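You operate a simulated robot arm through the tools that you are given. There is no shell and no other tool.

You are at the controls of a simulated robot arm. One attempt, no reset.

TASK
Move the stop block to slot B, push the panel close up to it and clamp it there.
Fine: block first; lock the bar before the clamp; watch the feet grip; leave other panels and controls.
Where things are to end (x, y in the base frame): tan-edged quilted panel within 0.03 m of [0.61, -0.73].

The check looks at the end state, three seconds after you hand in, the way a careful person would. Anything else that was tipped, shoved, dropped, spilled or broken makes it a failure.

THE ROBOT
A 7-joint arm with a fingered hand, fixed in place. Base frame: the origin is on the floor under the middle of its stand, x ahead of it, y to its left, z up; the work surface is at about z = 0.85. Readings come in m, rad, newtons and seconds.
It reaches about 1.228 m from its shoulder. Its first joint turns from -2.007 to 2.007 rad. Payload 5 kg.
The TCP is the grasp point between the finger pads, 0.032 m short of the fingertips. In the tool frame z runs along the fingers and y along their closing line. The gripper opens to 0.16 m; its body begins 0.089 m behind the TCP. The gripper is a hand of 4 fingers: y runs from the thumb to the fingers, the wrist lies at [0, 0, -0.267] in the tool frame, and closing takes about 1.5 s.
Orientation is that of the tool frame in the base frame, as a unit quaternion [x, y, z, w]. With the fingers straight down and closing along the base's y, the tool's x points along the base's -x, its y along +y and its z along -z.

THE INTERFACE
- The arm moves only by the tool servo_tool. Its argument "targets" is a list of rows, each a list of 6 numbers: the turn, a rotation vector about the base's x, y, z in units of 120 degrees (1.0 is 120 degrees), then the shift along the base's x, y, z in units of 150 mm (1.0 is 150 mm). In form: [[wx, wy, wz, x, y, z], ...]. A call has 1 to 20 rows; each row is the pose to reach, as a shift and turn from the pose commanded when the call began. "claw" is the opening, from 0 (shut) to 1 (fully open), set as the call begins (left out, the last holds). A call with a number of a shift or a turn outside -1 to 1 is refused whole. A row lasts 0.2 s, in which the tool goes at most 0.05 m and 0.15 rad; a call with a longer step from one row to the next is refused whole, and so is a gripper value outside its range. A pose out of reach is approached as far as the arm can. The call stops where the force on the tool passes 90 N (or 10 N more than at its start, if that is more) or the arm is blocked; 0.2 s more then pass. Each finger travels about 0.045 m/s and halts on what it meets, pressing with about 27 N; the grip force reading is that of the motor and also rises with nothing between the fingers. The clock runs only during rows and for 0.2 s after the last one: add rows that repeat a pose to give the fingers time. The reply holds the time, the measured pose of the TCP, the force on the tool along the base axes, the opening and the grip force, in the units named above and with some noise, with the torque about the TCP (base axes, N m) and any sound that the robot's microphone picked up, and new pictures: "show" is both (left out), scene, wrist or none.
- Cameras (640 x 400 px; columns grow to the right, rows downward): "scene" is fixed at [0.3941, 0.6561, 1.587]; the picture's right is [-0.96, -0.28, 0.00], its down [-0.13, 0.44, -0.89] and it looks along [0.25, -0.85, -0.46] (base axes); focal length 372 px, centre (320, 200). "wrist" rides on the gripper at [0.08, -0.004, -0.114] in the tool frame; the picture's right is [0.05, 1.00, 0.00], its down [-0.82, 0.04, -0.58] and it looks along [-0.58, 0.03, 0.82] (tool axes); focal length 265 px, centre (320, 200).
- move_column(by): slides the trunk up (or, below 0, down) by that many m; the arm rides with it, the base frame stays. It gives what a move gives, with no picture.
- set_fingers(finger1, finger2, finger3, thumb_bend): sets how far each is bent, from 0 (flat) to 1 (curled in); at 0.3 the hand is open as for a grip, at 0.7 the pads meet at the TCP. One left out holds its place. A second passes; each finger stops where it meets its share of the squeeze, and holds until it gets a number again. A gripper value or a shape takes the hand back. It gives what a move gives, with no picture; readings hold the bend of each and the force on the fingers (four entries, about 0 where the hand has none), thumb and palm.
- hand_shape(shape): the hand has 4 fingers and takes this shape, open, in about a second: jaw (thumb against the fingers, like two jaws); tri (thumb and two fingers); tip (a fingertip pinch); poke (one finger out to press); point (the index stretched); flat (the hand flat); cup (the hand cupped); fist (a fist). The gripper value then closes the fingers along that shape, each until it touches; the sizes above hold for jaw. It gives what a move gives, with no picture.
- measure_at(camera, pixels): there is no depth. For up to 12 entries [column, row, z] of the newest picture of that camera ("zoom" is the newest enlarged one), the place [x, y] in the base frame at which the ray of that pixel passes the height z, good to about 0.003 m, but the place of the scene camera against the robot may be out by one fixed shift of up to 0.018 m in any direction. No time passes.
- enlarge(camera, box): a new picture of the part [left, top, right, bottom] of that camera's present view, enlarged. No time passes.
- finish_job(): hands the job in; it is judged then, once.

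Open the gripper and draw the arm clear of the work before you hand the job in, unless the task says otherwise.

The tools are called after "Call:" as name(argument=value, ...) on one line, values as JSON. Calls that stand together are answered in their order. servo_tool: Moves the arm, as the interface text tells. Its arguments: {"type":"object","properties":{"targets":{"type":"array","items":{"type":"array","items":{"type":"number"}}},"claw":{"type":"number"},"show":{"type":"string","enum":["both","scene","wrist","none"]}},"required":["targets"]} The other tools are called the same way: move_column (by) moves the trunk up or down; hand_shape (shape) gives the hand a shape; set_fingers (finger1, finger2, finger3, thumb_bend) moves the fingers one by one; measure_at (camera, pixels) gives the place at which the rays of pixels pass given heights; enlarge (camera, box) takes an enlarged picture of a part of a camera's view; finish_job () hands the job in.

At the start:

```text
time: 0.0
eef_pos: [0.4435, -0.5501, 1.1919]
ee_rot: [-0.001, 1.0, 0.001, 0.0]
wrist_force: [0.0, -0.6, -0.7]
ft_torque: [0.01, -0.02, 0.01]
width: 0.1598
grip_force: 0.0
shape: jaw
bend: [0.3, 0.3, 0.3, 0.3]
finger forces: [0.0, 0.0, 0.0, 0.1, 0.1, 0.0]
trunk travel left (down, up): [-0.6, 0.39]
```

scene: 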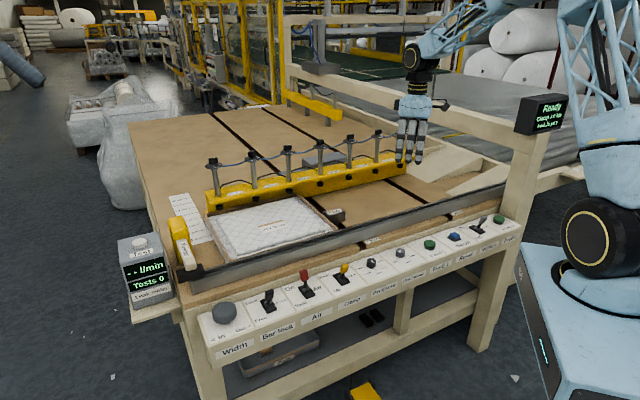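
wrist: 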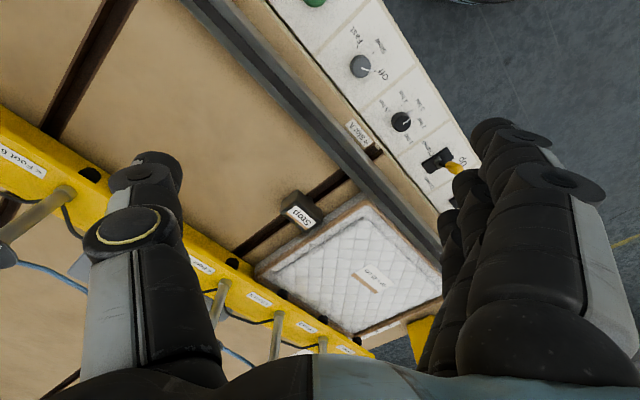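

I start by looking closer at the work table, the panel, the stop block and the control strip.

Call:
enlarge(camera="scene", box=[180, 120, 440, 290])

Call:
enlarge(camera="scene", box=[190, 210, 530, 370])

Call:
enlarge(camera="wrist", box=[180, 0, 500, 360])

Call:
enlarge(camera="scene", box=[500, 80, 600, 150])

Call:
enlarge(camera="scene", box=[100, 180, 220, 310])

```text
2.35 times, centred on (310, 205) of scene
```

zoom: 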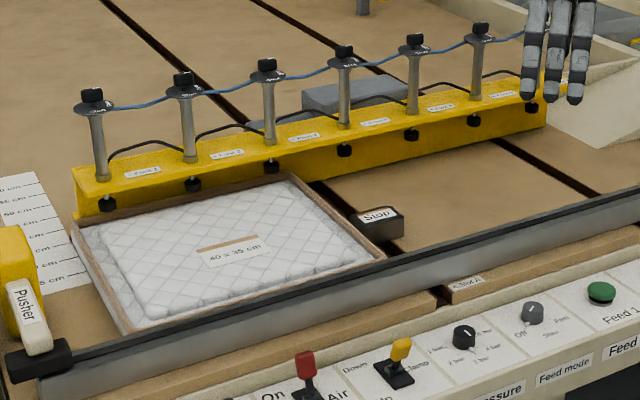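

```text
1.88 times, centred on (360, 290) of scene
```

zoom: 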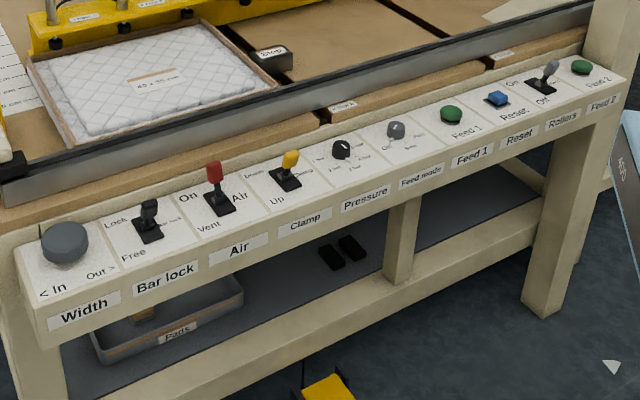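

```text
1.11 times, centred on (340, 180) of wrist
```

zoom: 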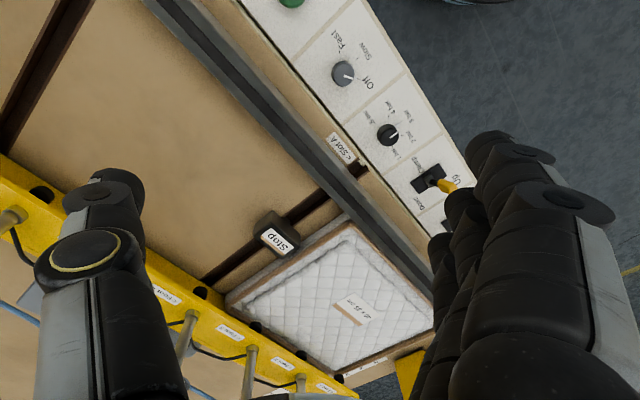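

```text
5.71 times, centred on (550, 115) of scene
```

zoom: 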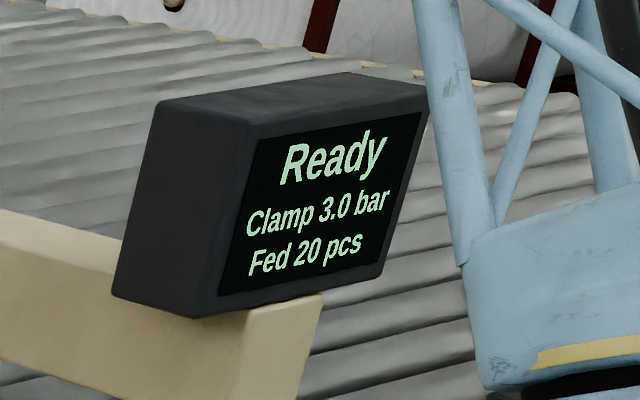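

```text
3.08 times, centred on (160, 245) of scene
```

zoom: 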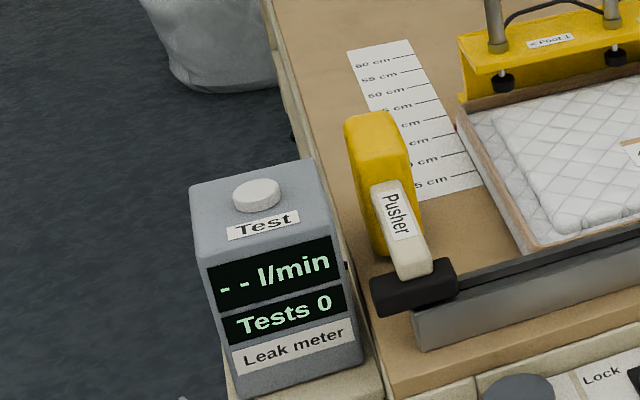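

The strip has Width, Bar lock, Air, Clamp, Pressure, Feed mode etc.; the stop block sits in slot A near (337,215). I zoom closer on the feet knobs, labels and slots.

Call:
enlarge(camera="scene", box=[200, 145, 310, 215])

Call:
enlarge(camera="scene", box=[300, 125, 420, 205])

Call:
enlarge(camera="scene", box=[340, 180, 520, 260])

Call:
enlarge(camera="scene", box=[195, 270, 365, 370])

Call:
enlarge(camera="scene", box=[340, 210, 530, 310])

Call:
enlarge(camera="scene", box=[150, 190, 230, 280])

Call:
enlarge(camera="wrist", box=[320, 20, 480, 200])

```text
5.71 times, centred on (255, 180) of scene
```

zoom: 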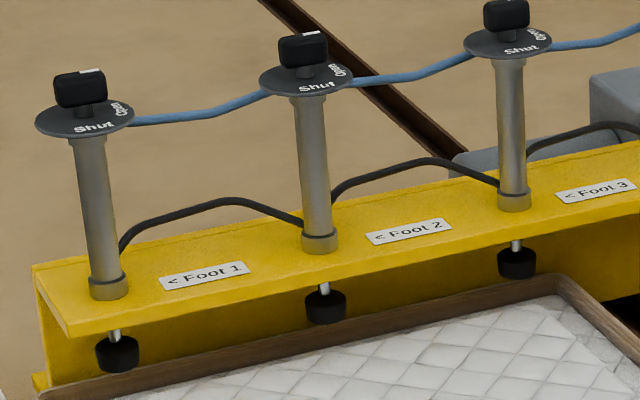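

```text
5.00 times, centred on (360, 165) of scene
```

zoom: 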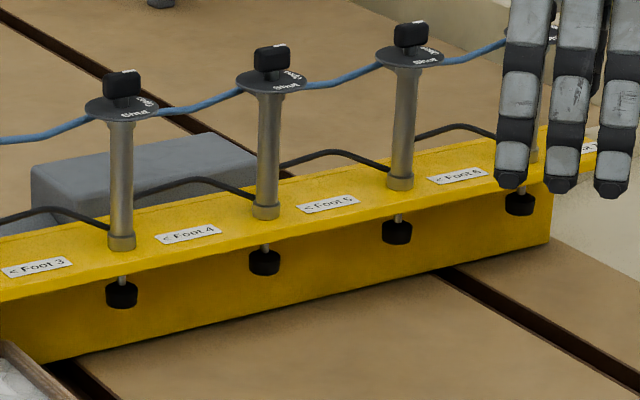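

```text
3.56 times, centred on (430, 220) of scene
```

zoom: 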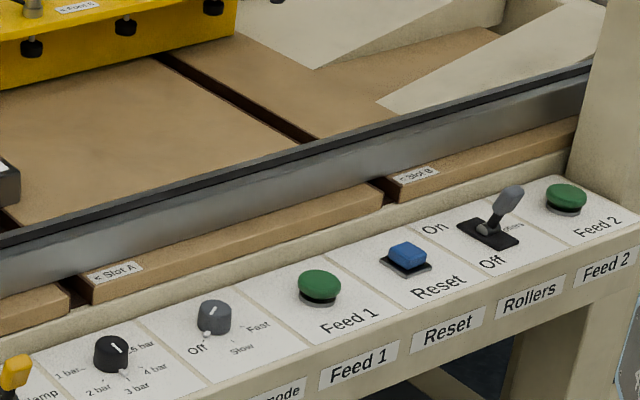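

```text
3.76 times, centred on (280, 320) of scene
```

zoom: 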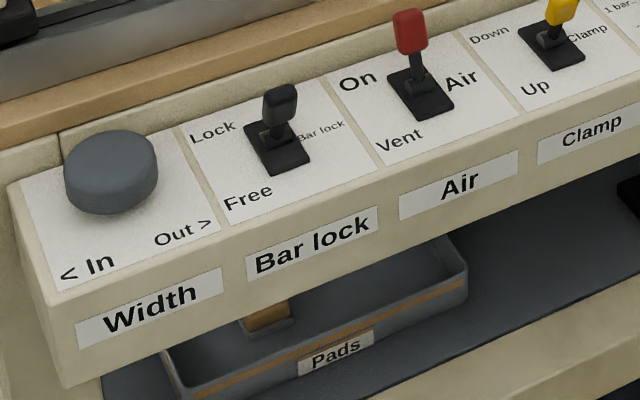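

```text
3.37 times, centred on (435, 260) of scene
```

zoom: 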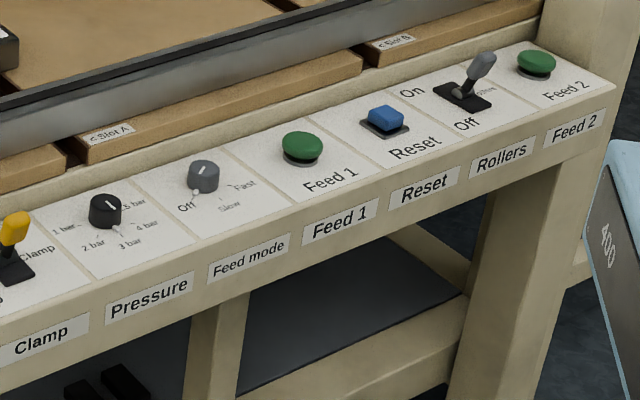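

```text
4.44 times, centred on (190, 235) of scene
```

zoom: 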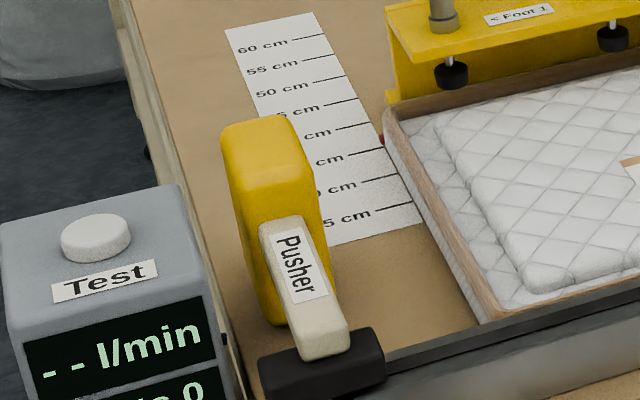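

```text
2.22 times, centred on (400, 110) of wrist
```

zoom: 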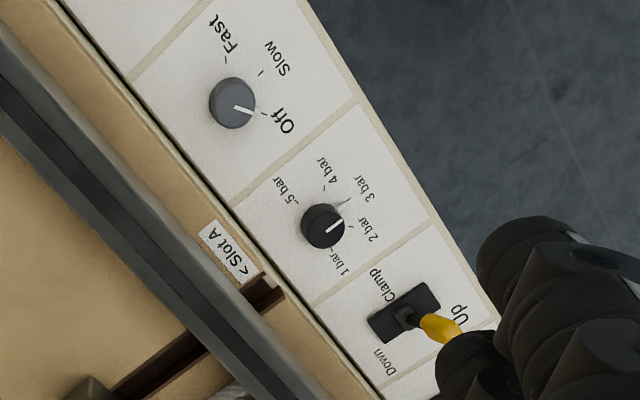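

I measure panel corners, stop block, fence, slots and controls at plausible heights.

Call:
measure_at(camera="scene", pixels=[[210, 215, 0.87], [299, 194, 0.87], [337, 227, 0.87], [235, 262, 0.87], [335, 211, 0.89], [330, 206, 0.85], [390, 183, 0.85], [435, 207, 0.85], [205, 270, 0.88], [505, 185, 0.88], [184, 250, 0.87], [275, 222, 0.88]])

Call:
measure_at(camera="scene", pixels=[[224, 313, 0.85], [268, 300, 0.85], [307, 292, 0.85], [342, 281, 0.85], [371, 264, 0.85], [400, 254, 0.85], [429, 245, 0.85], [453, 238, 0.85], [479, 231, 0.85], [498, 219, 0.85], [377, 237, 0.85], [462, 220, 0.85]])

Call:
measure_at(camera="wrist", pixels=[[302, 212, 0.89], [360, 66, 0.86], [401, 121, 0.86], [437, 160, 0.86], [315, 0, 0.86], [370, 280, 0.87], [256, 267, 0.87], [368, 200, 0.87], [440, 275, 0.87], [351, 331, 0.87], [363, 136, 0.85], [375, 152, 0.85]])

```text
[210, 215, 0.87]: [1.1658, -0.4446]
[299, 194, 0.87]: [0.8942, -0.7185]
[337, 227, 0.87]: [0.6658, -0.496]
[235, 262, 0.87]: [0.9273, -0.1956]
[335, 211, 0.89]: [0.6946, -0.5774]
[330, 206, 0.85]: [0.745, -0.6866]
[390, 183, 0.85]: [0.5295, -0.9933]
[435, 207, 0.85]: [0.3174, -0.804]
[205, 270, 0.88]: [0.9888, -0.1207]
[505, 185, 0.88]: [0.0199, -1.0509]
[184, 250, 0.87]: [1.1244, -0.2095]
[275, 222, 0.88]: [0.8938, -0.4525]
```

```text
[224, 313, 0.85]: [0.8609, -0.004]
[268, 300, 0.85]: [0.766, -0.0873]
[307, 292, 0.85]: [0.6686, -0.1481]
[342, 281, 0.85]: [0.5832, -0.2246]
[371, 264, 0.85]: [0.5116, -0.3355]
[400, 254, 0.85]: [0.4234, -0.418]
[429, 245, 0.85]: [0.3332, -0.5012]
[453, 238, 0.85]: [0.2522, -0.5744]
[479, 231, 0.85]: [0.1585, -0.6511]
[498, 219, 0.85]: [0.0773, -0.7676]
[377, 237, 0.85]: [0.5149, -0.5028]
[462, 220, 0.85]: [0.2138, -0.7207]
```

```text
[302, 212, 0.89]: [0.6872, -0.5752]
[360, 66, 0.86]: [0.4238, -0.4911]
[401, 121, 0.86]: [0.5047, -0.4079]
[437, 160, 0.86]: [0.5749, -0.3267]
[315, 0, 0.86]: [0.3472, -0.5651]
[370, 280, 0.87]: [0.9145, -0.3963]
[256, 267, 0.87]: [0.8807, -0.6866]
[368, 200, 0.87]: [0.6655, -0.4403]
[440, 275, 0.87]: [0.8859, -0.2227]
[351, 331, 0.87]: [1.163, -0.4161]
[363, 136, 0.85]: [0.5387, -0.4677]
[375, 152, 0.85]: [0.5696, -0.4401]
```

The table runs at about 45° to the base axes, with the strip nearer to the robot. I turn the hand -45° about vertical and shift toward +y to look along the table with the wrist camera.

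Call:
servo_tool(targets=[[0, 0, -0.0625, 0, 0.16, 0.05], [0, 0, -0.125, 0, 0.33, 0.1], [0, 0, -0.1875, 0, 0.5, 0.15], [0, 0, -0.25, 0, 0.66, 0.2], [0, 0, -0.3125, 0, 0.83, 0.25], [0, 0, -0.375, 0, 1.0, 0.3]])

```text
time: 1.4
eef_pos: [0.4433, -0.4008, 1.2383]
ee_rot: [0.384, 0.923, 0.0, 0.0]
wrist_force: [0.1, 0.7, -1.1]
ft_torque: [-0.03, 0.03, -0.03]
width: 0.16
grip_force: 0.1
shape: jaw
bend: [0.3, 0.3, 0.3, 0.3]
finger forces: [0.0, 0.0, 0.0, 0.0, 0.0, 0.1]
trunk travel left (down, up): [-0.6, 0.39]
```

scene: 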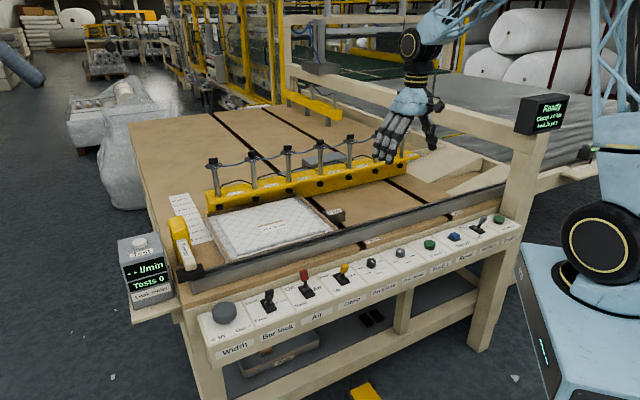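
wrist: 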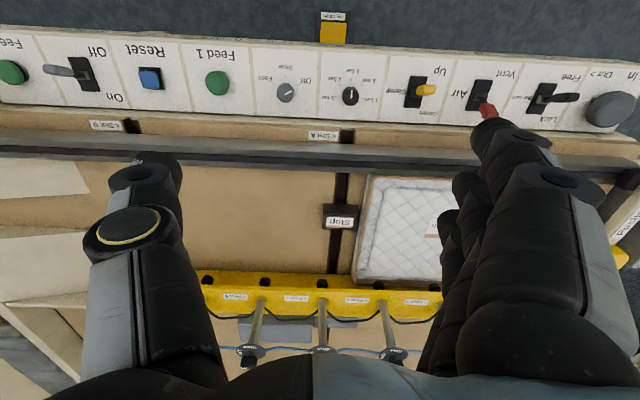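

The wrist view now shows the strip upside-down along the top, with the stop at (341,215). I zoom in on the levers and the block.

Call:
enlarge(camera="wrist", box=[370, 40, 640, 150])

Call:
enlarge(camera="wrist", box=[300, 100, 460, 300])

Call:
enlarge(camera="wrist", box=[200, 260, 440, 370])

Call:
enlarge(camera="wrist", box=[0, 20, 200, 150])

Call:
measure_at(camera="wrist", pixels=[[341, 215, 0.89], [326, 135, 0.85], [107, 125, 0.85], [343, 172, 0.85], [334, 260, 0.85], [354, 279, 0.87], [371, 177, 0.87], [334, 268, 0.85], [132, 128, 0.85], [348, 134, 0.85]])

```text
2.37 times, centred on (505, 95) of wrist
```

zoom: 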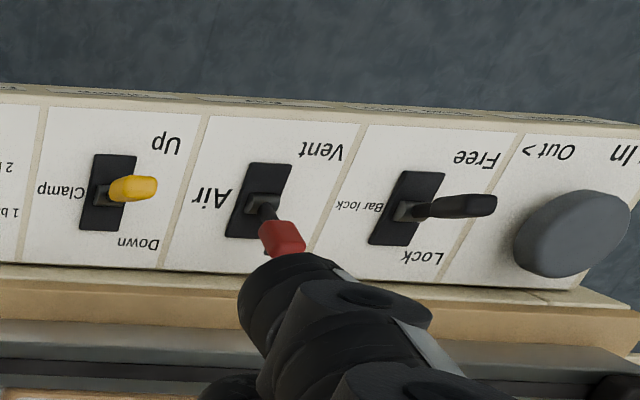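

```text
2.00 times, centred on (380, 200) of wrist
```

zoom: 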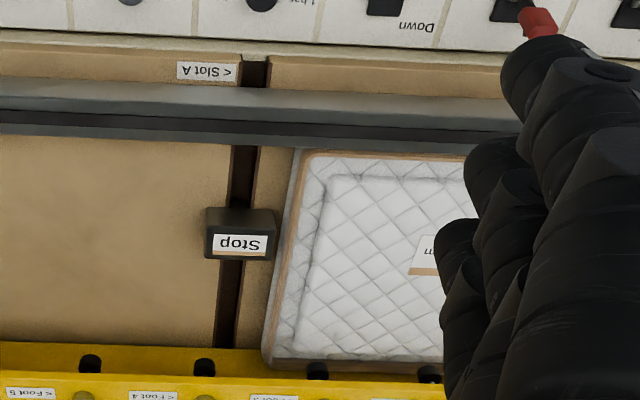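

```text
2.67 times, centred on (320, 315) of wrist
```

zoom: 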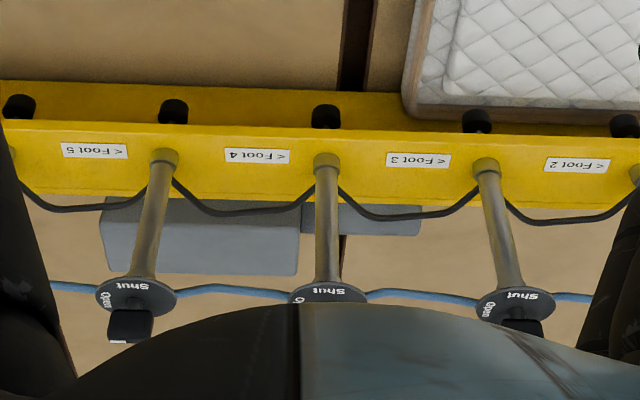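

```text
3.08 times, centred on (100, 85) of wrist
```

zoom: 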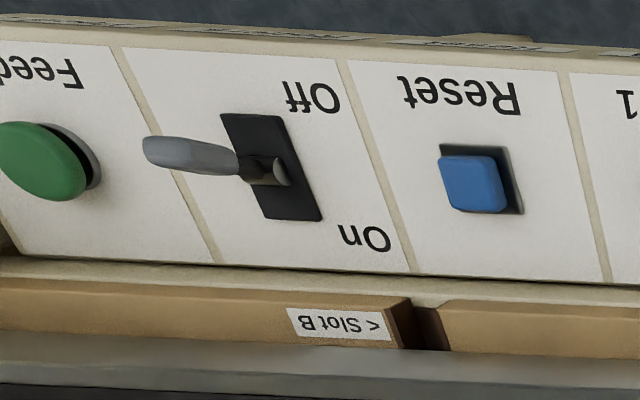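

```text
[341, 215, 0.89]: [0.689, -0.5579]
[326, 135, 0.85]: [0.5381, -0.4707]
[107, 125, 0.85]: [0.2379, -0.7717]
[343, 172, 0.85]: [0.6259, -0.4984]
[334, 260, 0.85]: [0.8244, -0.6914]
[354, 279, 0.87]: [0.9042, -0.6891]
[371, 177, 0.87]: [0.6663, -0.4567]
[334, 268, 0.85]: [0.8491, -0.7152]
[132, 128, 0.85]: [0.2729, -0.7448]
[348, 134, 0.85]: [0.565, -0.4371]
```

Levers read: Bar lock Free, Air On, Clamp Up. I now triangulate heights by comparing the same features in both cameras (labels, foot pads, stop block top).

Call:
measure_at(camera="scene", pixels=[[372.9, 240.4, 0.85], [456.6, 213.2, 0.85], [289.5, 191, 0.88], [289.5, 191, 0.9], [289.5, 191, 0.92], [289.5, 191, 0.95], [334, 209, 0.87], [334, 209, 0.89], [334, 209, 0.91]])

Call:
measure_at(camera="wrist", pixels=[[323.5, 135.5, 0.85], [105.7, 125, 0.85], [380, 305, 0.88], [380, 305, 0.9], [380, 305, 0.92], [380, 305, 0.95], [341, 222, 0.87], [341, 222, 0.89], [341, 222, 0.91], [346.5, 135.5, 0.85]])

Call:
enlarge(camera="scene", box=[270, 180, 380, 250])

```text
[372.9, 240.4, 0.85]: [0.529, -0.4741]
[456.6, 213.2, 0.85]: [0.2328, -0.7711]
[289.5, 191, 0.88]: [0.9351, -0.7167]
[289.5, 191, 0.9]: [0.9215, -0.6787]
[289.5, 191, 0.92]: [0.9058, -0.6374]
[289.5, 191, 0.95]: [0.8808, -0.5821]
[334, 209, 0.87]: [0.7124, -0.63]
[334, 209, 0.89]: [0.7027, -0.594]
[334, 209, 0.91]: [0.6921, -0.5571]
```

```text
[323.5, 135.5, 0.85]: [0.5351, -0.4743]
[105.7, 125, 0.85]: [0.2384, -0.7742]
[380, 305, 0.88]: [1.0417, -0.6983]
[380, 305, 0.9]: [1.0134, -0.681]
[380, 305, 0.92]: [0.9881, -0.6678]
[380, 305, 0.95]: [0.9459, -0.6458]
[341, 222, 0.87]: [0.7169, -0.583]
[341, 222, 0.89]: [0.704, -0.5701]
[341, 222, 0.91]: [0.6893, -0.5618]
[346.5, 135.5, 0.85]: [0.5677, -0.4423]
```

```text
5.71 times, centred on (325, 215) of scene
```

zoom: 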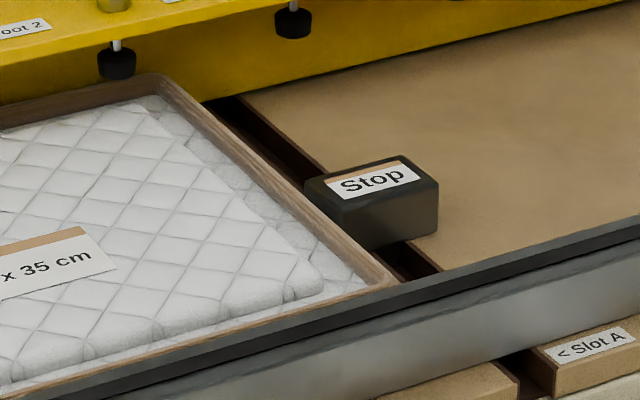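

I correct the pixel mapping for foot 3's pad (wrist 379,285) and the stop label, and measure again.

Call:
measure_at(camera="wrist", pixels=[[379, 285.4, 0.88], [379, 285.4, 0.9], [379, 285.4, 0.92], [379, 285.4, 0.95], [341.5, 222, 0.88], [341.5, 222, 0.9], [322.5, 204, 0.9], [357, 205, 0.9], [356, 228, 0.9], [322.5, 229, 0.9]])

Call:
measure_at(camera="scene", pixels=[[334.7, 211.9, 0.88], [334.7, 211.9, 0.9], [334.7, 211.9, 0.92], [289.5, 191, 0.91], [289.5, 191, 0.93]])

```text
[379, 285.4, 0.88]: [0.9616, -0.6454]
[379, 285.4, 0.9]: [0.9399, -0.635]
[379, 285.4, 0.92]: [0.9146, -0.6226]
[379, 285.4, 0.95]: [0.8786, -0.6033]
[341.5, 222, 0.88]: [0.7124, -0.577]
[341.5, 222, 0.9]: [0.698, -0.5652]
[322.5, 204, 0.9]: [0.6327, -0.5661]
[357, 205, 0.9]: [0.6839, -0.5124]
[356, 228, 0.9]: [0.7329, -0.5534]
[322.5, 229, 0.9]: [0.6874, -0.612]
```

```text
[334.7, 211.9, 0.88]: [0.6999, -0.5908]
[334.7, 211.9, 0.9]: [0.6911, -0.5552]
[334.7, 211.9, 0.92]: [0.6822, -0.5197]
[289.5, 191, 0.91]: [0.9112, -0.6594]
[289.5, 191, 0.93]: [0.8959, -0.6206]
```

The geometry is fairly clear: slot A at s≈0.09, slot B at s≈-0.333 along the fence. I raise the hand to view the foot knobs and the far side of the panel.

Call:
servo_tool(targets=[[0, 0, 0, 0, 0, 0.25], [0, 0, 0, 0.1, 0.1, 0.5], [0, 0, 0, 0.2, 0.2, 0.75], [0, 0, 0, 0.3, 0.3, 1.0]], show="none")

Call:
servo_tool(targets=[[0, 0, 0, 0, 0, 0.25], [0, 0, 0, 0.1, 0.1, 0.5], [0, 0, 0, 0.2, 0.2, 0.75], [0, 0, 0, 0.3, 0.3, 1.0]], show="wrist")

```text
time: 2.4
eef_pos: [0.485, -0.3537, 1.389]
ee_rot: [0.382, 0.924, 0.0, 0.0]
wrist_force: [-0.7, 0.3, 0.6]
ft_torque: [-0.04, 0.01, 0.0]
width: 0.1601
grip_force: 0.0
shape: jaw
bend: [0.3, 0.3, 0.3, 0.3]
finger forces: [0.1, 0.0, 0.1, 0.0, 0.0, 0.1]
trunk travel left (down, up): [-0.6, 0.39]
```

```text
time: 3.4
eef_pos: [0.5311, -0.3115, 1.5384]
ee_rot: [0.383, 0.924, -0.001, 0.0]
wrist_force: [1.0, 0.2, 0.8]
ft_torque: [0.0, 0.01, 0.01]
width: 0.16
grip_force: 0.1
shape: jaw
bend: [0.3, 0.3, 0.3, 0.3]
finger forces: [0.1, 0.0, 0.0, 0.1, 0.0, 0.0]
trunk travel left (down, up): [-0.6, 0.39]
```

wrist: 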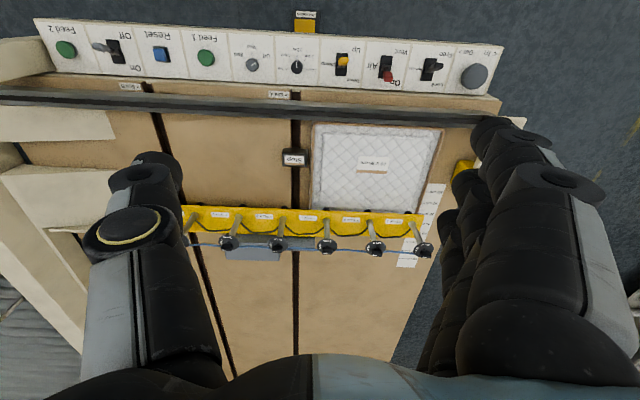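

Good overview. I zoom on the foot knobs, the ruler/pusher area and the panel.

Call:
enlarge(camera="wrist", box=[180, 195, 310, 265])

Call:
enlarge(camera="wrist", box=[300, 195, 440, 270])

Call:
enlarge(camera="wrist", box=[270, 90, 500, 230])

Call:
enlarge(camera="wrist", box=[300, 30, 510, 130])

Call:
measure_at(camera="wrist", pixels=[[314, 125, 0.88], [442, 129, 0.88], [429, 212, 0.88], [311, 207, 0.88], [293, 157, 0.9], [150, 88, 0.85], [232, 375, 0.85], [295, 95, 0.85], [296, 320, 0.85], [475, 76, 0.8], [342, 63, 0.8], [431, 68, 0.8]])

```text
4.92 times, centred on (245, 230) of wrist
```

zoom: 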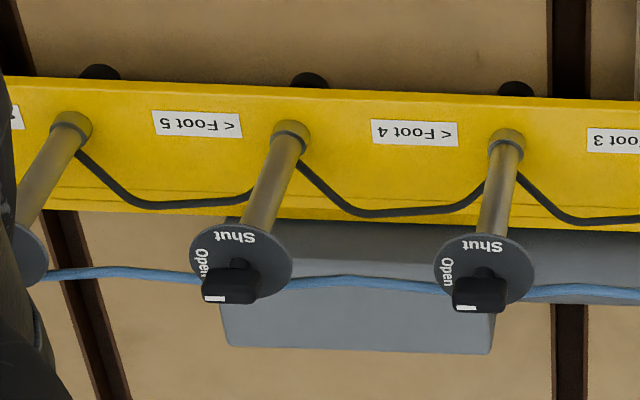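

```text
4.57 times, centred on (370, 232) of wrist
```

zoom: 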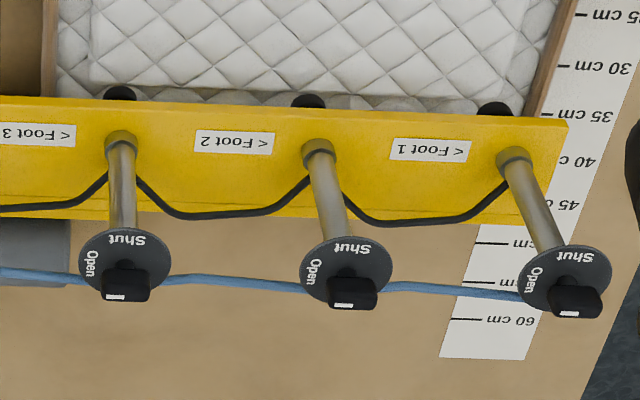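

```text
2.78 times, centred on (385, 160) of wrist
```

zoom: 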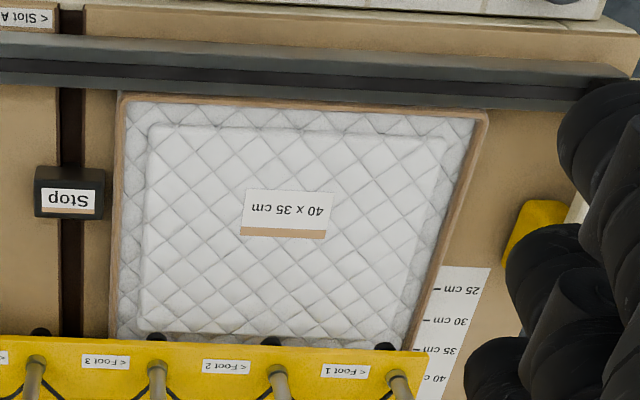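

```text
3.05 times, centred on (405, 80) of wrist
```

zoom: 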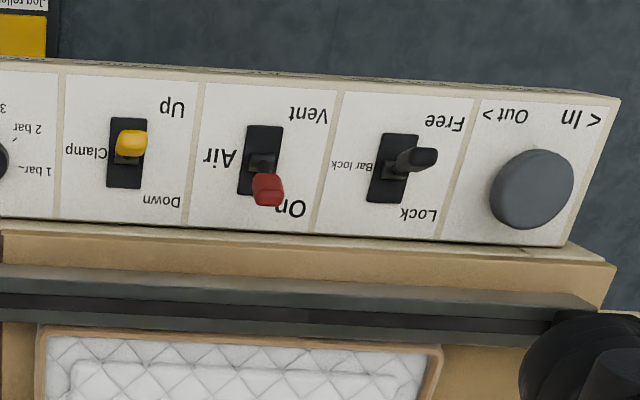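

```text
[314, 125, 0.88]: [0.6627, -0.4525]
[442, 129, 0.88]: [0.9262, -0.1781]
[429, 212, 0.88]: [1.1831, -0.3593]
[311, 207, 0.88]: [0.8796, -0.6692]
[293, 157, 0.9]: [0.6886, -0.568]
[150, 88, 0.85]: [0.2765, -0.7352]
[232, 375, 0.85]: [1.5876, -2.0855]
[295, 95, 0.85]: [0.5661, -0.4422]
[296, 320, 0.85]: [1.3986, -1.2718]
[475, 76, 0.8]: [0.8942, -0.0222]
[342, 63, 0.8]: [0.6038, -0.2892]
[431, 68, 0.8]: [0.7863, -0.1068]
```

All visible foot knobs point to "Open", panel still lies in its start place. I now turn the hand a further -90° (closing line across the fence) while moving toward the stop block, still high.

Call:
servo_tool(targets=[[0, 0, -0.068, 0.05, -0.08, -0.06], [0, 0, -0.136, 0.1, -0.16, -0.12], [0, 0, -0.204, 0.15, -0.24, -0.18], [0, 0, -0.272, 0.2, -0.32, -0.24], [0, 0, -0.34, 0.25, -0.4, -0.3], [0, 0, -0.408, 0.3, -0.48, -0.36], [0, 0, -0.476, 0.35, -0.56, -0.42], [0, 0, -0.544, 0.4, -0.64, -0.48], [0, 0, -0.612, 0.45, -0.72, -0.54], [0, 0, -0.68, 0.5, -0.8, -0.6], [0, 0, -0.75, 0.55, -0.85, -0.66]])

Call:
measure_at(camera="scene", pixels=[[334.7, 211.9, 0.89], [334.7, 211.9, 0.895], [334.7, 211.9, 0.9]])

```text
time: 5.8
eef_pos: [0.617, -0.4377, 1.4387]
ee_rot: [0.924, 0.382, -0.001, -0.001]
wrist_force: [0.0, -0.1, 0.3]
ft_torque: [0.0, 0.02, -0.01]
width: 0.1598
grip_force: 0.1
shape: jaw
bend: [0.3, 0.3, 0.3, 0.3]
finger forces: [0.0, 0.1, 0.1, 0.0, 0.0, 0.0]
trunk travel left (down, up): [-0.6, 0.39]
```

scene: 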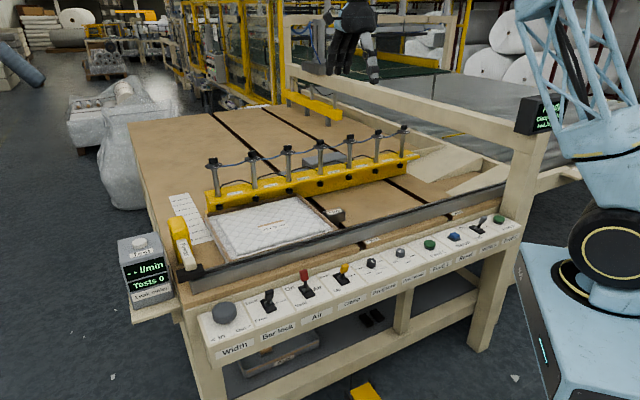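
wrist: 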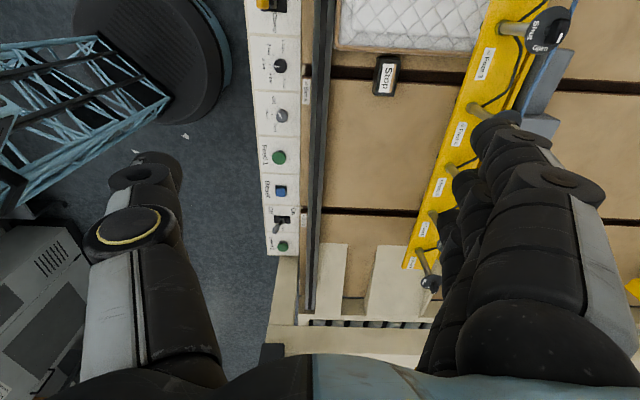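

```text
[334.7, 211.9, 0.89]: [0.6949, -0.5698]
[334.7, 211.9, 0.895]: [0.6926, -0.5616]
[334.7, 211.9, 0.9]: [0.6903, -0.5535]
```

Rotation reached. I zoom on the block in both views and on foot 6's knob, and measure the block, slots and fence edges from this view.

Call:
enlarge(camera="wrist", box=[300, 20, 480, 130])

Call:
enlarge(camera="scene", box=[340, 115, 440, 185])

Call:
enlarge(camera="wrist", box=[240, 180, 460, 360])

Call:
measure_at(camera="wrist", pixels=[[389, 76, 0.89], [389, 76, 0.9], [390, 210, 0.85], [340, 74, 0.85], [335, 210, 0.85], [400, 55, 0.88], [310, 100, 0.89], [330, 100, 0.89], [310, 340, 1.15], [279, 66, 0.81], [281, 157, 0.81], [281, 247, 0.81]])

```text
3.56 times, centred on (390, 75) of wrist
```

zoom: 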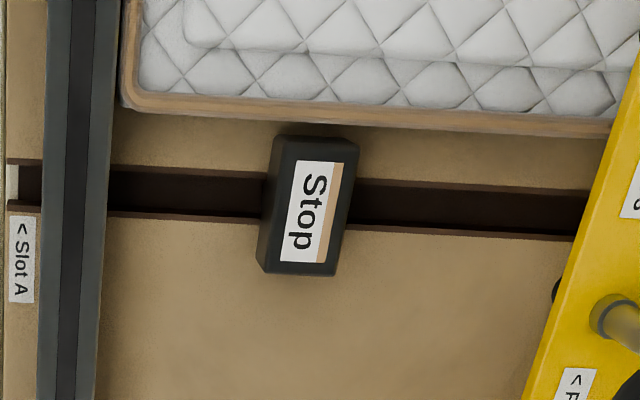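

```text
5.71 times, centred on (390, 150) of scene
```

zoom: 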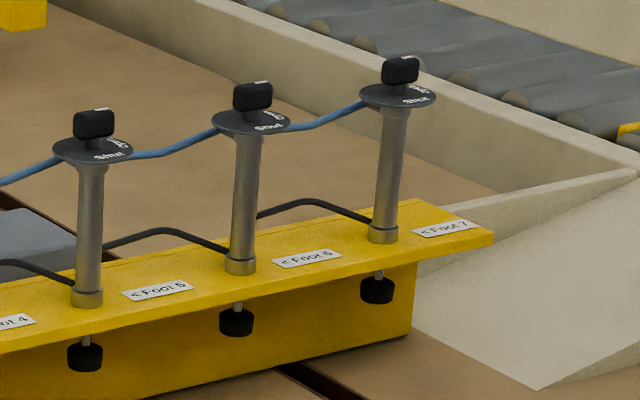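

```text
2.22 times, centred on (350, 270) of wrist
```

zoom: 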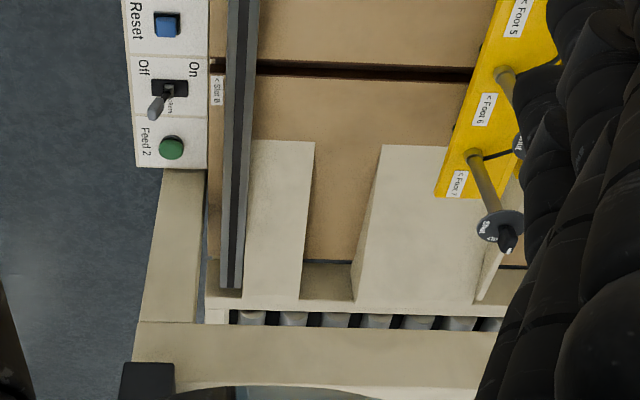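

```text
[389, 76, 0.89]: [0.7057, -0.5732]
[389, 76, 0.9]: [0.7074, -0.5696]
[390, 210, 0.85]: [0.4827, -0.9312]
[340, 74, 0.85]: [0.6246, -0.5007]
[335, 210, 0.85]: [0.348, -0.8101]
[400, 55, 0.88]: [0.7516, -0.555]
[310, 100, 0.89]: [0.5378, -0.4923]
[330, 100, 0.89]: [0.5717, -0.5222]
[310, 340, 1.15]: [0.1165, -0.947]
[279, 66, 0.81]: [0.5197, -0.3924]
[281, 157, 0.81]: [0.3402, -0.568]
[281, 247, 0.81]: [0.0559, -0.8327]
```

Block top centre comes out at about (0.703, -0.570), top z ≈ 0.89. I move above it and lower in steps with the fingers partly closed.

Call:
servo_tool(targets=[[0, 0, 0, 0.115, -0.176, -0.2], [0, 0, 0, 0.23, -0.352, -0.4], [0, 0, 0, 0.345, -0.528, -0.6], [0, 0, 0, 0.46, -0.704, -0.8], [0, 0, 0, 0.573, -0.88, -1.0]], claw=0.65, show="none")

Call:
servo_tool(targets=[[0, 0, 0, 0, 0, -0.25], [0, 0, 0, 0, 0, -0.5], [0, 0, 0, 0, 0, -0.75], [0, 0, 0, 0, 0, -1.0]])

```text
time: 7.0
eef_pos: [0.702, -0.5719, 1.2842]
ee_rot: [0.924, 0.383, 0.001, -0.001]
wrist_force: [0.0, 0.1, 0.0]
ft_torque: [0.02, 0.03, 0.05]
width: 0.1043
grip_force: 0.0
shape: jaw
bend: [0.69, 0.69, 0.69, 0.66]
finger forces: [0.0, 0.1, 0.0, 0.0, 0.0, 0.0]
trunk travel left (down, up): [-0.6, 0.39]
```

```text
time: 8.0
eef_pos: [0.7018, -0.5694, 1.138]
ee_rot: [0.924, 0.383, 0.0, 0.0]
wrist_force: [-0.3, 0.7, -0.2]
ft_torque: [0.02, -0.01, 0.04]
width: 0.1043
grip_force: 0.1
shape: jaw
bend: [0.69, 0.69, 0.69, 0.66]
finger forces: [0.0, 0.0, 0.0, 0.0, 0.0, 0.1]
trunk travel left (down, up): [-0.6, 0.39]
```

scene: 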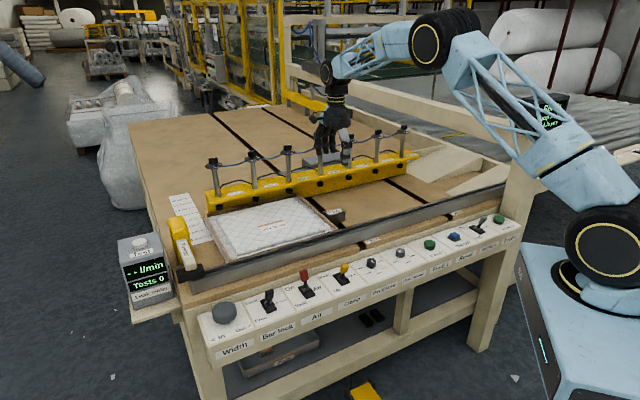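
wrist: 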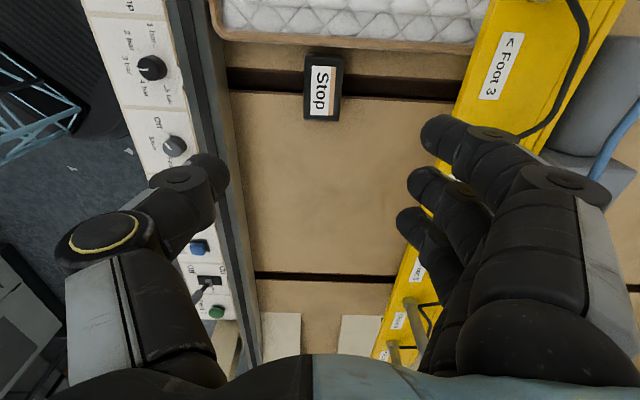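

Hand is over the block; I check the block's position from this closer view (label at (320,90)).

Call:
enlarge(camera="wrist", box=[260, 30, 400, 140])

Call:
measure_at(camera="wrist", pixels=[[323, 88, 0.89], [306, 53, 0.89], [344, 56, 0.89], [338, 121, 0.89], [303, 119, 0.89], [240, 78, 0.85], [440, 100, 0.85], [300, 275, 0.85], [250, 40, 0.88], [470, 42, 0.88]])

```text
3.64 times, centred on (330, 85) of wrist
```

zoom: 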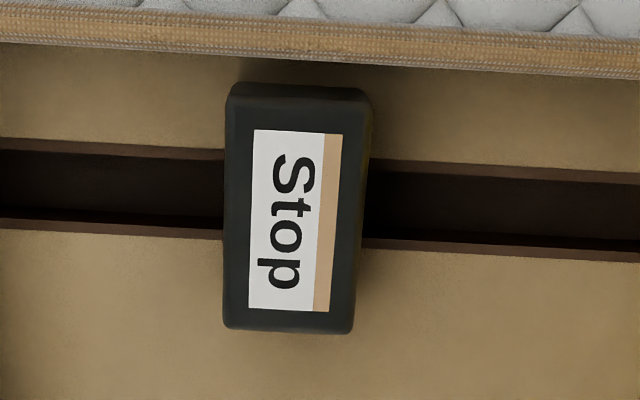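

```text
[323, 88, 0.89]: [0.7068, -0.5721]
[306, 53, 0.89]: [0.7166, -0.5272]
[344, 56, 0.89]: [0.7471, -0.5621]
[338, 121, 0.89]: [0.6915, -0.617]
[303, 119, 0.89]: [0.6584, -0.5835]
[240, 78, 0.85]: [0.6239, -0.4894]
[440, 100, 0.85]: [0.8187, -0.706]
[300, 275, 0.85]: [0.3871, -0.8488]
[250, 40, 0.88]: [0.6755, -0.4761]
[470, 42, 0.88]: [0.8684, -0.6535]
```

Block centre now reads (0.703, -0.572), long side along the fence (8 cm), 4.7 cm across. I descend over it with the fingers straddling across p.

Call:
servo_tool(targets=[[0, 0, 0, 0.005, -0.01, -0.3], [0, 0, 0, 0.01, -0.02, -0.6], [0, 0, 0, 0.01, -0.02, -0.9]], show="none")

Call:
servo_tool(targets=[[0, 0, 0, 0, 0, -0.2], [0, 0, 0, 0, 0, -0.4], [0, 0, 0, 0, 0, -0.6]])

```text
time: 8.8
eef_pos: [0.702, -0.5709, 1.0015]
ee_rot: [0.924, 0.383, -0.001, 0.0]
wrist_force: [0.9, -0.1, 0.2]
ft_torque: [0.02, -0.01, -0.02]
width: 0.1044
grip_force: 0.1
shape: jaw
bend: [0.69, 0.69, 0.69, 0.66]
finger forces: [0.0, 0.1, 0.0, 0.0, 0.0, 0.0]
trunk travel left (down, up): [-0.6, 0.39]
```

```text
time: 9.6
eef_pos: [0.7008, -0.572, 0.9139]
ee_rot: [0.924, 0.382, 0.001, -0.001]
wrist_force: [0.5, 1.0, 0.9]
ft_torque: [-0.04, 0.02, 0.04]
width: 0.1046
grip_force: 0.0
shape: jaw
bend: [0.69, 0.69, 0.69, 0.66]
finger forces: [0.1, 0.0, 0.0, 0.1, 0.0, 0.0]
trunk travel left (down, up): [-0.6, 0.39]
```

scene: 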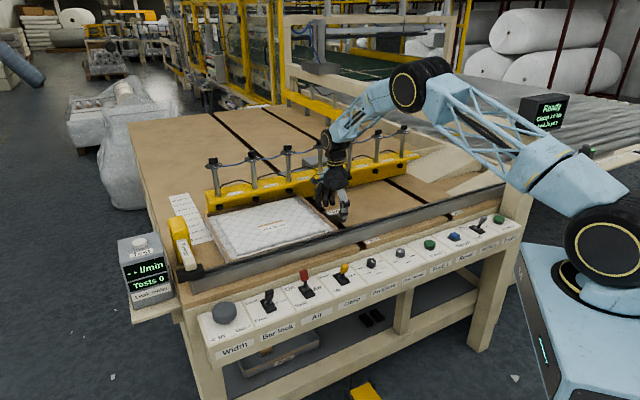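
wrist: 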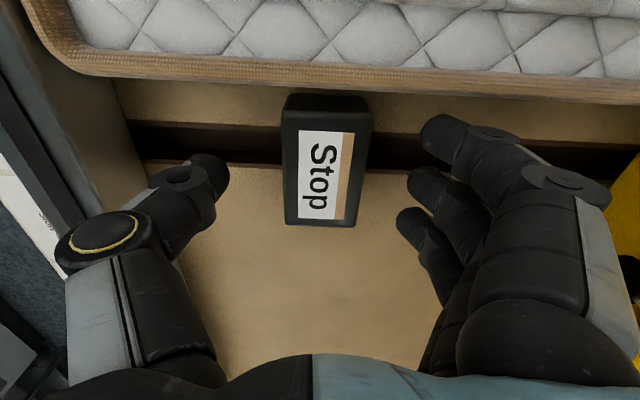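

The block is centred between thumb and fingers (block at (325,170)). I lower the last 2.7 cm and check forces.

Call:
servo_tool(targets=[[0, 0, 0, 0.01, 0, -0.07], [0, 0, 0, 0.015, 0, -0.14], [0, 0, 0, 0.015, 0, -0.18], [0, 0, 0, 0.015, 0, -0.18]], show="wrist")

```text
time: 10.6
eef_pos: [0.7038, -0.5708, 0.887]
ee_rot: [0.924, 0.382, -0.001, 0.001]
wrist_force: [-0.4, -0.1, -0.2]
ft_torque: [0.03, 0.0, -0.01]
width: 0.1044
grip_force: 0.2
shape: jaw
bend: [0.69, 0.69, 0.69, 0.66]
finger forces: [0.0, 0.1, 0.0, 0.0, 0.0, 0.0]
trunk travel left (down, up): [-0.6, 0.39]
```

wrist: 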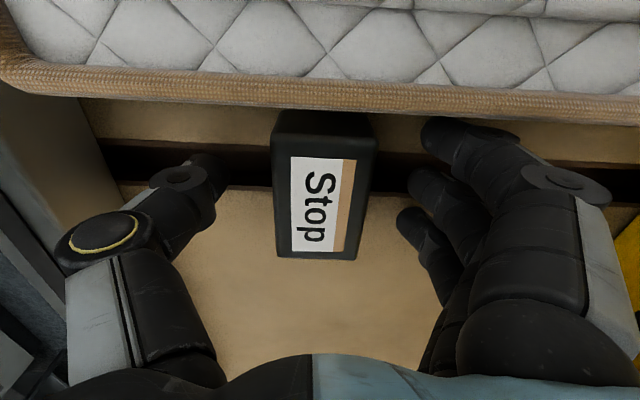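

No contact force; I close the fingers on the block.

Call:
servo_tool(targets=[[0, 0, 0, 0, 0, 0], [0, 0, 0, 0, 0, 0], [0, 0, 0, 0, 0, 0], [0, 0, 0, 0, 0, 0], [0, 0, 0, 0, 0, 0], [0, 0, 0, 0, 0, 0], [0, 0, 0, 0, 0, 0], [0, 0, 0, 0, 0, 0]], claw=0, show="both")

```text
time: 12.4
eef_pos: [0.7047, -0.5714, 0.8865]
ee_rot: [0.924, 0.382, 0.0, -0.001]
wrist_force: [0.7, -0.5, 0.7]
ft_torque: [-0.03, -0.03, 0.01]
width: 0.0441
grip_force: 27.1
shape: jaw
bend: [0.73, 0.73, 0.73, 0.7]
finger forces: [8.2, 8.2, 8.2, 0.1, 24.1, 0.0]
trunk travel left (down, up): [-0.6, 0.39]
```

scene: 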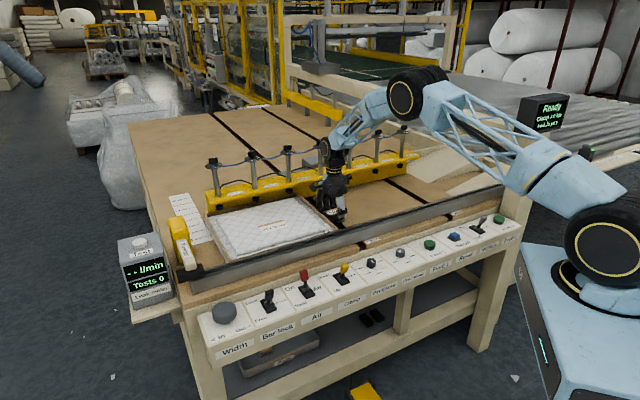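
wrist: 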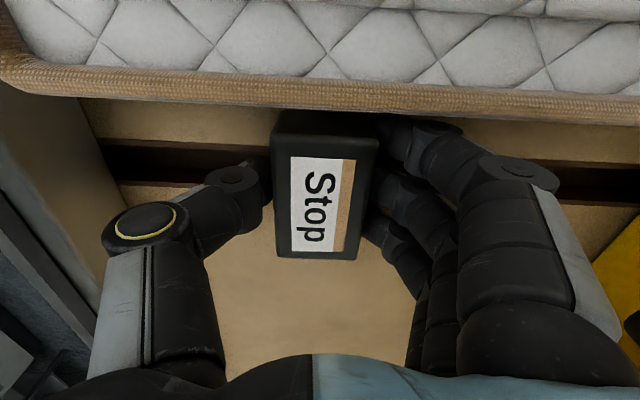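

The block is gripped at 0.044 m width with 27 N. I lift it slowly and straight up.

Call:
servo_tool(targets=[[0, 0, 0, 0, 0, 0.08], [0, 0, 0, 0, 0, 0.16], [0, 0, 0, 0, 0, 0.26], [0, 0, 0, 0, 0, 0.4], [0, 0, 0, 0, 0, 0.6], [0, 0, 0, 0, 0, 0.8]], show="both")

```text
time: 13.8
eef_pos: [0.7045, -0.5723, 1.007]
ee_rot: [0.924, 0.382, 0.0, 0.0]
wrist_force: [0.7, 0.1, -4.7]
ft_torque: [-0.03, -0.06, 0.03]
width: 0.0442
grip_force: 26.6
shape: jaw
bend: [0.73, 0.73, 0.73, 0.7]
finger forces: [8.2, 8.1, 8.1, 0.0, 24.5, 0.1]
trunk travel left (down, up): [-0.6, 0.39]
```

scene: 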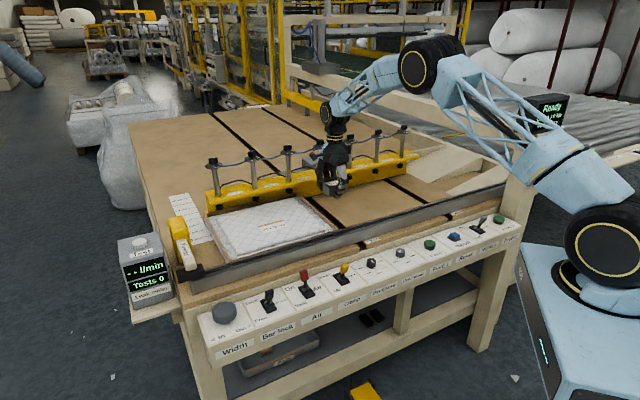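
wrist: 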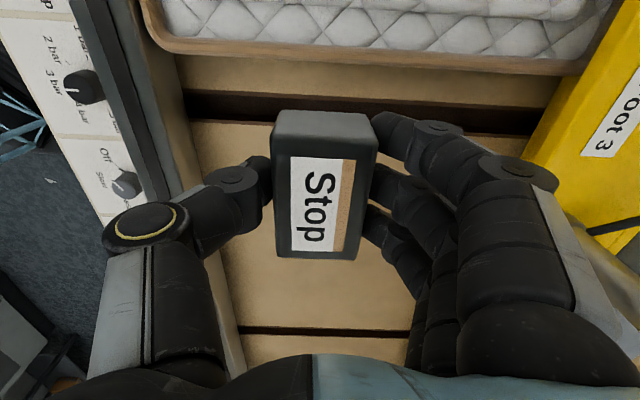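

The block is up cleanly (about 4.7 N weight). I carry it along the fence direction toward slot B at constant height.

Call:
servo_tool(targets=[[0, 0, 0, -0.15, -0.15, 0], [0, 0, 0, -0.33, -0.335, 0], [0, 0, 0, -0.5, -0.507, 0], [0, 0, 0, -0.67, -0.68, 0], [0, 0, 0, -0.84, -0.85, 0], [0, 0, 0, -0.98, -0.99, 0]], show="none")

Call:
servo_tool(targets=[[0, 0, 0, -0.15, -0.15, 0], [0, 0, 0, -0.33, -0.335, 0], [0, 0, 0, -0.5, -0.507, 0], [0, 0, 0, -0.67, -0.68, 0], [0, 0, 0, -0.84, -0.85, 0], [0, 0, 0, -0.95, -0.96, 0], [0, 0, 0, -0.98, -0.99, 0]])

```text
time: 15.2
eef_pos: [0.5564, -0.7233, 1.0071]
ee_rot: [0.924, 0.383, 0.0, -0.002]
wrist_force: [0.7, -1.1, -4.1]
ft_torque: [0.01, -0.04, -0.01]
width: 0.0442
grip_force: 26.6
shape: jaw
bend: [0.73, 0.73, 0.73, 0.7]
finger forces: [8.1, 8.1, 8.2, 0.0, 24.3, 0.1]
trunk travel left (down, up): [-0.6, 0.39]
```

```text
time: 16.8
eef_pos: [0.411, -0.8714, 1.0069]
ee_rot: [0.924, 0.383, 0.0, 0.0]
wrist_force: [-0.4, 0.0, -4.8]
ft_torque: [0.0, -0.01, 0.01]
width: 0.0442
grip_force: 27.0
shape: jaw
bend: [0.73, 0.73, 0.73, 0.7]
finger forces: [8.2, 8.1, 8.0, 0.1, 24.4, 0.0]
trunk travel left (down, up): [-0.6, 0.39]
```

scene: 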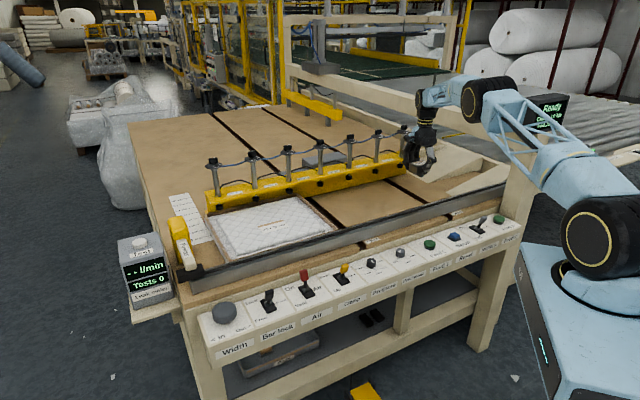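
wrist: 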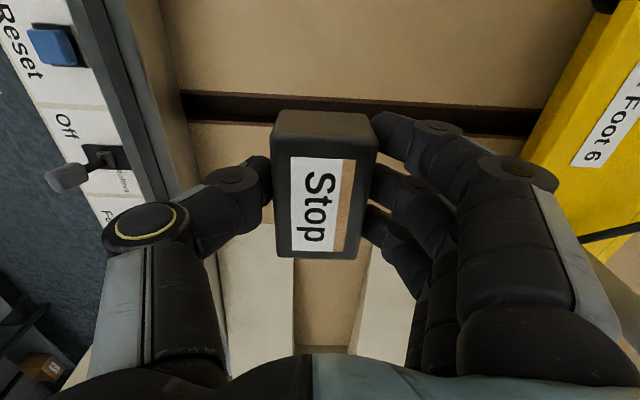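

The picture now looks the same relative to slot B as it did over slot A. I zoom and measure slot B's edges to fine-align before lowering.

Call:
enlarge(camera="wrist", box=[170, 60, 290, 140])

Call:
enlarge(camera="wrist", box=[400, 70, 560, 170])

Call:
measure_at(camera="wrist", pixels=[[200, 91, 0.85], [200, 120, 0.85], [260, 94, 0.85], [260, 122, 0.85], [380, 98, 0.85], [530, 108, 0.85], [500, 133, 0.85]])

```text
5.00 times, centred on (230, 100) of wrist
```

zoom: 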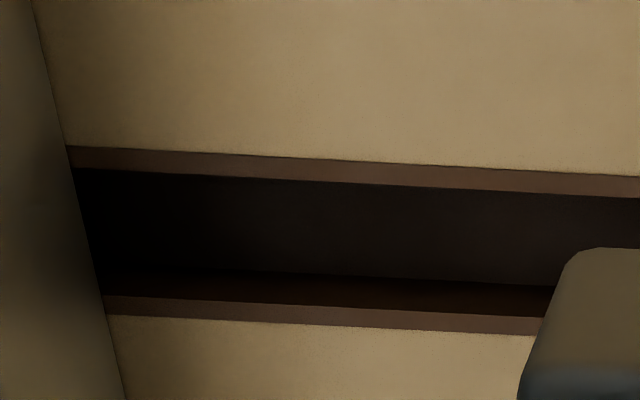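

```text
4.00 times, centred on (480, 120) of wrist
```

zoom: 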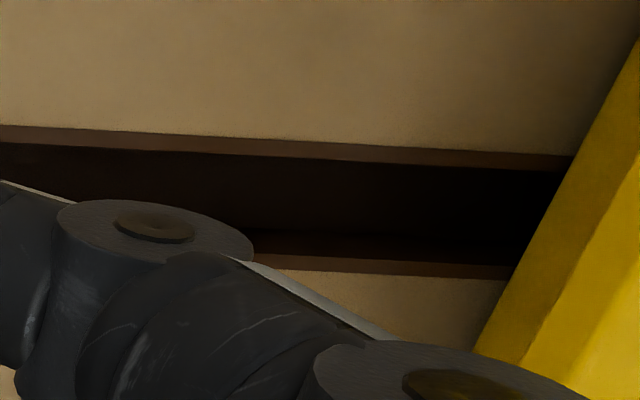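

```text
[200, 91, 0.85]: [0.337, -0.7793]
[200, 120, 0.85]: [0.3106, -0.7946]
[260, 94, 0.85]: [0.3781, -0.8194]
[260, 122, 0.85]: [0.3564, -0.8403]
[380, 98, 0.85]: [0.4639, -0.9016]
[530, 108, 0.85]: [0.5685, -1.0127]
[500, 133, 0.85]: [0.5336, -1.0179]
```

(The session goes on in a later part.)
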